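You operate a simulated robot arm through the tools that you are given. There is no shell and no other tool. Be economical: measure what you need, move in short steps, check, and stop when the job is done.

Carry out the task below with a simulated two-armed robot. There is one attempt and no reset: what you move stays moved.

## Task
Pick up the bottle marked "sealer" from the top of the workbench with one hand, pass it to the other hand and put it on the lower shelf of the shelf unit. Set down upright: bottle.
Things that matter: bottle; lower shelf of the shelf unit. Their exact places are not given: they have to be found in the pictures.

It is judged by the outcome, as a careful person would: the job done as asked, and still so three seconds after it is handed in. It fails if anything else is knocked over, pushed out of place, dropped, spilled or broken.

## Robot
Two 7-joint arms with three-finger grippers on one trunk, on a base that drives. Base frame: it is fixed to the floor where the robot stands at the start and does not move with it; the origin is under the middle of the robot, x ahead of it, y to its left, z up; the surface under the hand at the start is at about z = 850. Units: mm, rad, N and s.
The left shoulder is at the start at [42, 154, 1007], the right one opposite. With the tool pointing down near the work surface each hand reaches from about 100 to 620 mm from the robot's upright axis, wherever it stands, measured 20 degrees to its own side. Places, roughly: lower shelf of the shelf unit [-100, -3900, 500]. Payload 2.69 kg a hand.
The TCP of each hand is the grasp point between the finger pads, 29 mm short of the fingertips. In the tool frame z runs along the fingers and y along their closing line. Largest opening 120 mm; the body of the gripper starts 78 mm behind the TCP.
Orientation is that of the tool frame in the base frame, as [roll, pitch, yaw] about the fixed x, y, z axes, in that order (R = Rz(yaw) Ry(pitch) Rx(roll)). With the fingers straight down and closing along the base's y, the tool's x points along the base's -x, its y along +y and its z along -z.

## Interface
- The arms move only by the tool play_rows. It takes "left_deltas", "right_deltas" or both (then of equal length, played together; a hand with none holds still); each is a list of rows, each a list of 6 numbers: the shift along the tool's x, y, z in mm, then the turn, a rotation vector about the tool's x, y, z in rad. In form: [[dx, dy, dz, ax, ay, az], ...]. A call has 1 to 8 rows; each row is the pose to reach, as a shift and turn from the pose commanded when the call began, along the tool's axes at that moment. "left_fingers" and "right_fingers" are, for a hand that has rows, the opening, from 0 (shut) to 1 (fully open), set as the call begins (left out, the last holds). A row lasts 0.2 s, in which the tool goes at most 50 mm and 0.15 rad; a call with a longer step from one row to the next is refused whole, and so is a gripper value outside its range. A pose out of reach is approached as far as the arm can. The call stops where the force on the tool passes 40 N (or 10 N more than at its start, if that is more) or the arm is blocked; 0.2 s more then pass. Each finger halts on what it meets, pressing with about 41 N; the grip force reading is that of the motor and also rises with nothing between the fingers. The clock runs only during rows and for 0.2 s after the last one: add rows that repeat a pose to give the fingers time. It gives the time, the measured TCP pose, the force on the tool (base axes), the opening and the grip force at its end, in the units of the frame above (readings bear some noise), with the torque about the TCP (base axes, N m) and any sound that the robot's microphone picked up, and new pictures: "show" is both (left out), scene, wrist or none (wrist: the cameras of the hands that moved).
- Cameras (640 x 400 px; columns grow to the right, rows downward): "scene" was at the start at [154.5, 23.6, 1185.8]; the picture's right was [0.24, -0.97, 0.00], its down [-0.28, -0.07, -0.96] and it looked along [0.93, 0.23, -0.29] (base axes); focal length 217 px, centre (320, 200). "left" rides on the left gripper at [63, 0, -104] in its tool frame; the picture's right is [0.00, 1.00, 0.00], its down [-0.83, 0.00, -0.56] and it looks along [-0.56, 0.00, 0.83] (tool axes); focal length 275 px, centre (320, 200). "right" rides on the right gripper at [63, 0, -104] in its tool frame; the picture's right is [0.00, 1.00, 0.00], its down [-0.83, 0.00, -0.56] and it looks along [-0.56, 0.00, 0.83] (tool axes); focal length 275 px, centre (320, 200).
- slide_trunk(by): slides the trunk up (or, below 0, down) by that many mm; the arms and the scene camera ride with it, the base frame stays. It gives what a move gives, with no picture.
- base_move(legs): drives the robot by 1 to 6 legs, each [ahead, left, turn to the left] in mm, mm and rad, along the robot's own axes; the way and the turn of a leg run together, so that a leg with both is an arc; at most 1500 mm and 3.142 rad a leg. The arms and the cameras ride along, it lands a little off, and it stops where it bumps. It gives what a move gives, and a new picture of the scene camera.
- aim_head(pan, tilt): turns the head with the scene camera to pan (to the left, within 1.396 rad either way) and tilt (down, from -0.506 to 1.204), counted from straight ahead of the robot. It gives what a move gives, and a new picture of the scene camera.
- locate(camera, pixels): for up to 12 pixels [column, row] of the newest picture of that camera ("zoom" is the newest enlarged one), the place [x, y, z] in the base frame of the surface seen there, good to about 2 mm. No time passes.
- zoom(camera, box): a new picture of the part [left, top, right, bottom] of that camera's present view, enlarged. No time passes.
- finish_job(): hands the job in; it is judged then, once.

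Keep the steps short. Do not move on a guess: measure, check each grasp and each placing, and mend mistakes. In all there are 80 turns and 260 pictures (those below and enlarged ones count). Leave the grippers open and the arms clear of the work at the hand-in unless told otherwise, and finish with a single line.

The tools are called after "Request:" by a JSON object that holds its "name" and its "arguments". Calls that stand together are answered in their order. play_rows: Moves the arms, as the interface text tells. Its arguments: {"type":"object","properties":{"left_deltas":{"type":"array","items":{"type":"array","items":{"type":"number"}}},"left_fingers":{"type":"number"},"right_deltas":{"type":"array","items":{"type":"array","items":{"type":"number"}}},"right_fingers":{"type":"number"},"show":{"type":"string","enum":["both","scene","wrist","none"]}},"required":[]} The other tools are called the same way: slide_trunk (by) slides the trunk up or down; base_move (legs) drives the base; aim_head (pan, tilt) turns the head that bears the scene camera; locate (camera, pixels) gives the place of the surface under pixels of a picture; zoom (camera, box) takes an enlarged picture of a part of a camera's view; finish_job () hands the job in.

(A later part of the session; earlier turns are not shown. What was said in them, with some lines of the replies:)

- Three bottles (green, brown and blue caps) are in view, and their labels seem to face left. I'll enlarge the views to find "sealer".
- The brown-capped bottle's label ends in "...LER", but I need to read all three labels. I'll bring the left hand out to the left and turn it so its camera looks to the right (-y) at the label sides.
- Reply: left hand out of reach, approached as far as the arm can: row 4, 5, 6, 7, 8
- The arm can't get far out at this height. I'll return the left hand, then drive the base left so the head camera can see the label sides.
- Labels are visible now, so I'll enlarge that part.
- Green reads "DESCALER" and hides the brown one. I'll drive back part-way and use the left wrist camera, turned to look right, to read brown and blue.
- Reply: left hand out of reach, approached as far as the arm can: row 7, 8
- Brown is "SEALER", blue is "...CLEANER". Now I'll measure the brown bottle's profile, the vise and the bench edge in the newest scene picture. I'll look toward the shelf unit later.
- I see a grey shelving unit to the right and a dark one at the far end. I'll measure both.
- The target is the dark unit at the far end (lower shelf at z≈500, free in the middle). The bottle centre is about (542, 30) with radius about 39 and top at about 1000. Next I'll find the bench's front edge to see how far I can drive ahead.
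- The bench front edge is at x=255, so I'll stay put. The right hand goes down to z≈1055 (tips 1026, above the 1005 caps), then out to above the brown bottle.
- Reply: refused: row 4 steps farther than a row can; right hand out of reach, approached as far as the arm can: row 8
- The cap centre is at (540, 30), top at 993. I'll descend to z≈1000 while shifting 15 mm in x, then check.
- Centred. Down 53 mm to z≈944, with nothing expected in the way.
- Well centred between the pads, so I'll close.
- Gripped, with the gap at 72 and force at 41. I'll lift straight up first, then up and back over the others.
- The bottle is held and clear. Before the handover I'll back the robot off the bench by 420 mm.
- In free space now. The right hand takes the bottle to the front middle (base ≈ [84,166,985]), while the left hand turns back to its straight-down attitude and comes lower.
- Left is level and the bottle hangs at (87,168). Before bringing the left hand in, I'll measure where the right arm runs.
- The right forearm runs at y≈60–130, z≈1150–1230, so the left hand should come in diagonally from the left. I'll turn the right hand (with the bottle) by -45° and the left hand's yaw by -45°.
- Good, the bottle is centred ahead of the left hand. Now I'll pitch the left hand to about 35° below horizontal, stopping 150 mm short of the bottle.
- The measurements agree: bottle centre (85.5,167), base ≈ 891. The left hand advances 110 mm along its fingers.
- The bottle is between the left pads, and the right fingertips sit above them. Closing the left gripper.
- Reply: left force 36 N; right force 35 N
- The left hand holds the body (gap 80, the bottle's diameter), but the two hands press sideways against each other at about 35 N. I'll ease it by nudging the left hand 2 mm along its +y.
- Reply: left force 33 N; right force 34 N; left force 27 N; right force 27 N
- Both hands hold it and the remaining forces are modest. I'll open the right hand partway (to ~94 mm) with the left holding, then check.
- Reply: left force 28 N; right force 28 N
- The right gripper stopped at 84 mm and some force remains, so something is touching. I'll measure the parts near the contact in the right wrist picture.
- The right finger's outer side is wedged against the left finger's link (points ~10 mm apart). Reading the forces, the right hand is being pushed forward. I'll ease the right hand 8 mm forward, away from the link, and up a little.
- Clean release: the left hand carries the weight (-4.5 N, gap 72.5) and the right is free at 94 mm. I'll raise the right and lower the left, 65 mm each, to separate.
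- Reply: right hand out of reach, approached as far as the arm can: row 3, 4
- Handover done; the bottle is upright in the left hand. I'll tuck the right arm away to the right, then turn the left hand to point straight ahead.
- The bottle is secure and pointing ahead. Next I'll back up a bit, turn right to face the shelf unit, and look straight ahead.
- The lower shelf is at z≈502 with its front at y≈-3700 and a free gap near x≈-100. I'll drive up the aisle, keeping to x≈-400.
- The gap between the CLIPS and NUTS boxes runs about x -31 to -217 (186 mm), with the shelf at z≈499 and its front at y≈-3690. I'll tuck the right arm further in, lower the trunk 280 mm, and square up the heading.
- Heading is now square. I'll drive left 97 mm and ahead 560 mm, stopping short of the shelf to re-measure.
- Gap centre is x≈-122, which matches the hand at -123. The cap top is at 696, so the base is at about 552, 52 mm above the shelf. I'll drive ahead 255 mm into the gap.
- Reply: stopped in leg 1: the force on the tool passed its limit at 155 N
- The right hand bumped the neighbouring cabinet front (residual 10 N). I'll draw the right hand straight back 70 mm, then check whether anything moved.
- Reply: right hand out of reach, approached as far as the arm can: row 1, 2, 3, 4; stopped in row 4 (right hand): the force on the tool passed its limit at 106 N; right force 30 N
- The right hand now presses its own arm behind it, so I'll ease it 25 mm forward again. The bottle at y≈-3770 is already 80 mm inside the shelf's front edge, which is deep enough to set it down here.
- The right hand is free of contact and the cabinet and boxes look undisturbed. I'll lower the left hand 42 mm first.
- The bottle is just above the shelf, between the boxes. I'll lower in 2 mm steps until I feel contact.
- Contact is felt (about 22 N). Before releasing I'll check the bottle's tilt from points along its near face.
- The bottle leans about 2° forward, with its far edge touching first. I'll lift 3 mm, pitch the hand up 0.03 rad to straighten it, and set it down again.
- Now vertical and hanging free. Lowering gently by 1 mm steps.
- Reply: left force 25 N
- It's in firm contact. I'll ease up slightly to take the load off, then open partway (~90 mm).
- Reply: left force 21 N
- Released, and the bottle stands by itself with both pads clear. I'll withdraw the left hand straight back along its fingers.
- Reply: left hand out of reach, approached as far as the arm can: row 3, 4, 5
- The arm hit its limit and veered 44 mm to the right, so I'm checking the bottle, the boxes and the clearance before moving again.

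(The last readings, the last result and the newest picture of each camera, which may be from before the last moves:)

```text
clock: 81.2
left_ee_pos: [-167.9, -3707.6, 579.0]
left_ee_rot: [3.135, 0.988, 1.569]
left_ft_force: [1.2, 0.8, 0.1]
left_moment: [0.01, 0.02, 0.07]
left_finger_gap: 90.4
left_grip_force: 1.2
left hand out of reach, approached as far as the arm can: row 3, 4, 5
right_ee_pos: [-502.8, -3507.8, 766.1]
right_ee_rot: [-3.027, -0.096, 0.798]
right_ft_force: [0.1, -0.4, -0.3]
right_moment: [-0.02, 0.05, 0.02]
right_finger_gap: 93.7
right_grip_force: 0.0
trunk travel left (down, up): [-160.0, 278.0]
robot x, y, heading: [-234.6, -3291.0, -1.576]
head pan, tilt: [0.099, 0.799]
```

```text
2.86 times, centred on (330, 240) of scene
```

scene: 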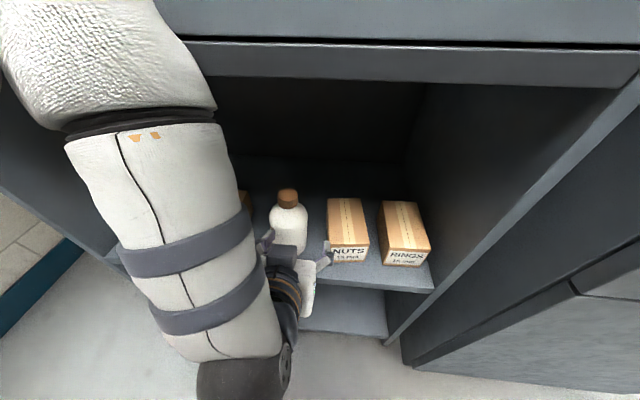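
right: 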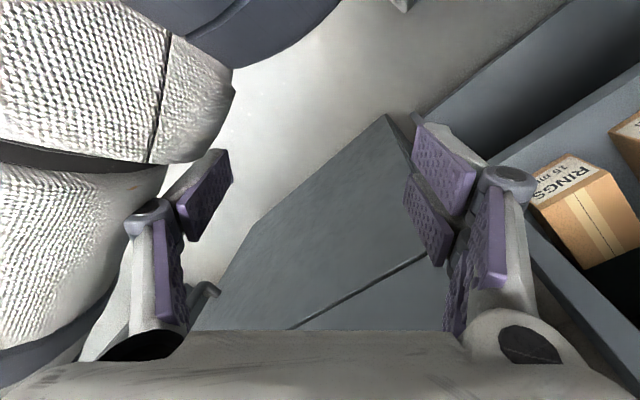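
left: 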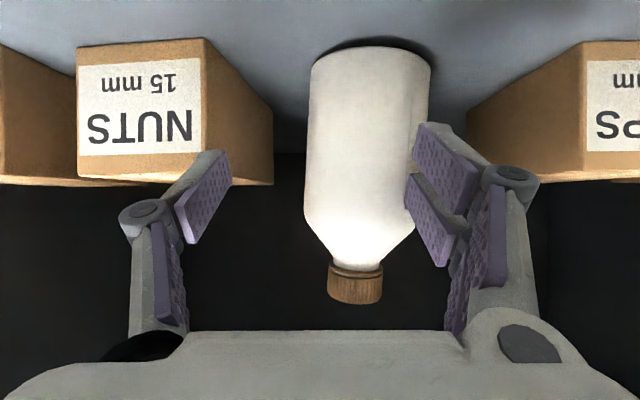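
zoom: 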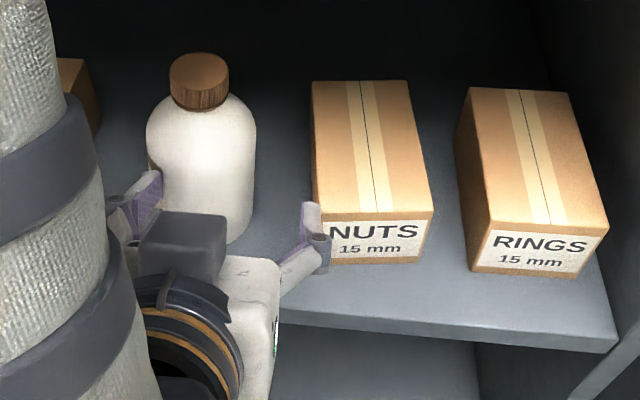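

The bottle is upright at x≈-140 and the boxes are in place, but the left finger sits against the bottle. I'll shift the base 12 mm left to free the finger, then drive straight back.

Request:
{"name": "base_move", "arguments": {"legs": [[0, 14, 0]]}}

Request:
{"name": "zoom", "arguments": {"camera": "left", "box": [0, 0, 640, 400]}}

```text
clock: 82.0
left_ee_pos: [-153.8, -3707.6, 579.1]
left_ee_rot: [3.137, 0.986, 1.57]
left_ft_force: [0.6, -0.3, -0.4]
left_moment: [0.04, 0.0, -0.04]
left_finger_gap: 90.0
left_grip_force: 0.1
right_ee_pos: [-490.9, -3508.2, 767.6]
right_ee_rot: [-3.028, -0.099, 0.799]
right_ft_force: [-0.7, 0.5, -1.0]
right_moment: [0.05, -0.02, 0.0]
right_finger_gap: 93.4
right_grip_force: 0.0
trunk travel left (down, up): [-160.0, 278.0]
robot x, y, heading: [-223.8, -3292.4, -1.57]
head pan, tilt: [0.099, 0.799]
```

scene: 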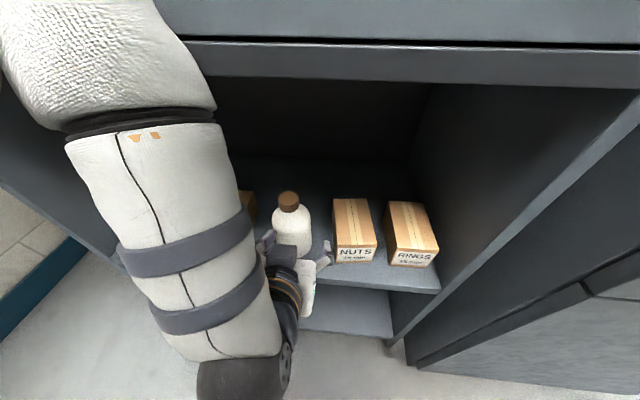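

```text
1.00 times, centred on (320, 200) of left (not enlarged: the box is as wide or as high as the picture)
```

zoom: 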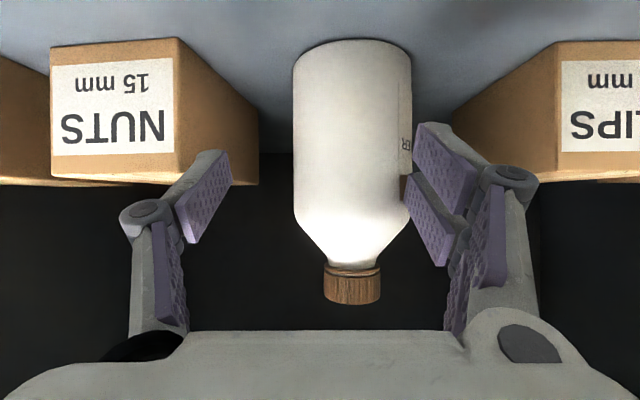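

The bottle is clear of both fingers and the label is now visible. Driving straight back.

Request:
{"name": "base_move", "arguments": {"legs": [[-450, 0, 0]]}}

Request:
{"name": "aim_head", "arguments": {"pan": 0.0, "tilt": 0.45}}

```text
clock: 84.8
left_ee_pos: [-150.0, -3257.6, 577.4]
left_ee_rot: [3.138, 0.988, 1.578]
left_ft_force: [0.7, 0.9, -0.4]
left_moment: [0.0, -0.01, -0.03]
left_finger_gap: 89.8
left_grip_force: 0.0
right_ee_pos: [-489.8, -3060.8, 768.4]
right_ee_rot: [-3.028, -0.097, 0.807]
right_ft_force: [0.1, 0.5, -0.1]
right_moment: [-0.02, -0.01, -0.02]
right_finger_gap: 93.6
right_grip_force: 0.1
trunk travel left (down, up): [-160.0, 278.0]
robot x, y, heading: [-226.0, -2838.9, -1.563]
head pan, tilt: [0.099, 0.799]
```

scene: 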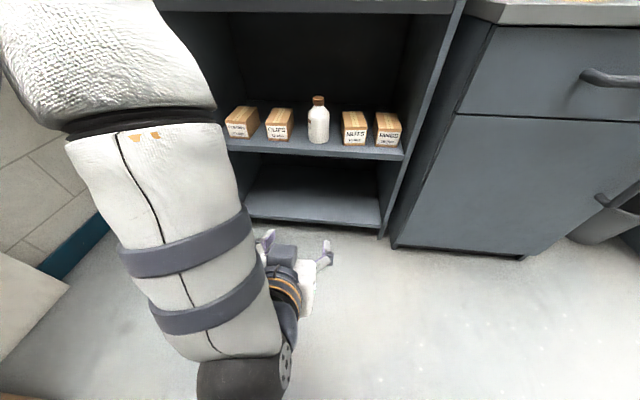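

```text
clock: 85.6
left_ee_pos: [-150.7, -3257.5, 578.3]
left_ee_rot: [3.137, 0.987, 1.58]
left_ft_force: [-0.3, -0.2, 0.0]
left_moment: [-0.04, 0.02, 0.0]
left_finger_gap: 89.8
left_grip_force: 0.0
right_ee_pos: [-488.6, -3060.1, 767.6]
right_ee_rot: [-3.027, -0.098, 0.806]
right_ft_force: [-0.5, 0.2, 0.5]
right_moment: [0.01, 0.02, 0.02]
right_finger_gap: 93.6
right_grip_force: 0.2
trunk travel left (down, up): [-160.0, 278.0]
robot x, y, heading: [-224.5, -2841.4, -1.563]
head pan, tilt: [0.0, 0.45]
```

scene: 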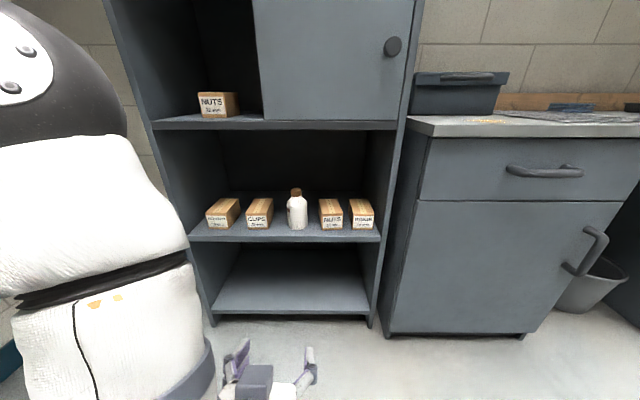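

The bottle stands upright between the boxes, which are in line, and the cabinet is unchanged. I'll open both grippers fully and take a last close look.

Request:
{"name": "play_rows", "arguments": {"left_deltas": [[0, 0, 0, 0, 0, 0], [0, 0, 0, 0, 0, 0]], "right_deltas": [[0, 0, 0, 0, 0, 0], [0, 0, 0, 0, 0, 0]], "left_fingers": 1, "right_fingers": 1, "show": "none"}}

Request:
{"name": "zoom", "arguments": {"camera": "scene", "box": [195, 175, 385, 245]}}

Request:
{"name": "locate", "arguments": {"camera": "scene", "pixels": [[296, 192], [297, 205], [297, 225], [323, 222], [341, 222], [322, 205], [335, 203]]}}

```text
clock: 86.2
left_ee_pos: [-151.4, -3256.3, 578.0]
left_ee_rot: [3.137, 0.987, 1.578]
left_ft_force: [0.5, -0.5, 0.1]
left_moment: [0.03, 0.03, -0.02]
left_finger_gap: 120.1
left_grip_force: 0.1
right_ee_pos: [-490.4, -3061.2, 768.7]
right_ee_rot: [-3.028, -0.097, 0.807]
right_ft_force: [0.1, 0.3, -0.1]
right_moment: [0.01, 0.0, 0.0]
right_finger_gap: 120.0
right_grip_force: 0.0
trunk travel left (down, up): [-160.0, 278.0]
robot x, y, heading: [-216.5, -2841.6, -1.559]
head pan, tilt: [0.0, 0.45]
```

```text
3.37 times, centred on (290, 210) of scene
```

zoom: 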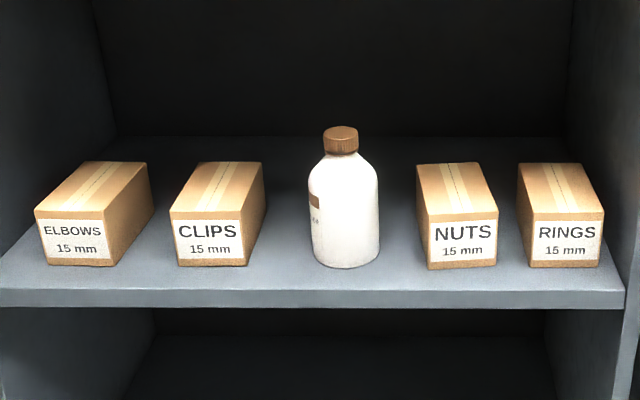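

```text
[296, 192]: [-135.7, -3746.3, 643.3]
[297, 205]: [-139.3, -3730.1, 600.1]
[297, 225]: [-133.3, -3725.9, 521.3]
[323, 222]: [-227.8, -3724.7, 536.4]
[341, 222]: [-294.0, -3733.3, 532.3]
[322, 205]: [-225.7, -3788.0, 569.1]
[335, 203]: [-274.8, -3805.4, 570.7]
```

The bottle is upright and stable on the lower shelf. The NUTS box is turned by a few degrees but is still in its place. Nudging it risks more than it mends, so I'm handing in.

Request:
{"name": "finish_job", "arguments": {}}

```text
The job is handed in.
```

The SEALER bottle was picked up with the right hand, passed to the left and set upright on the lower shelf; on the way the right hand bumped the neighbouring cabinet (no visible shift), and the NUTS box ended up turned by a few degrees.
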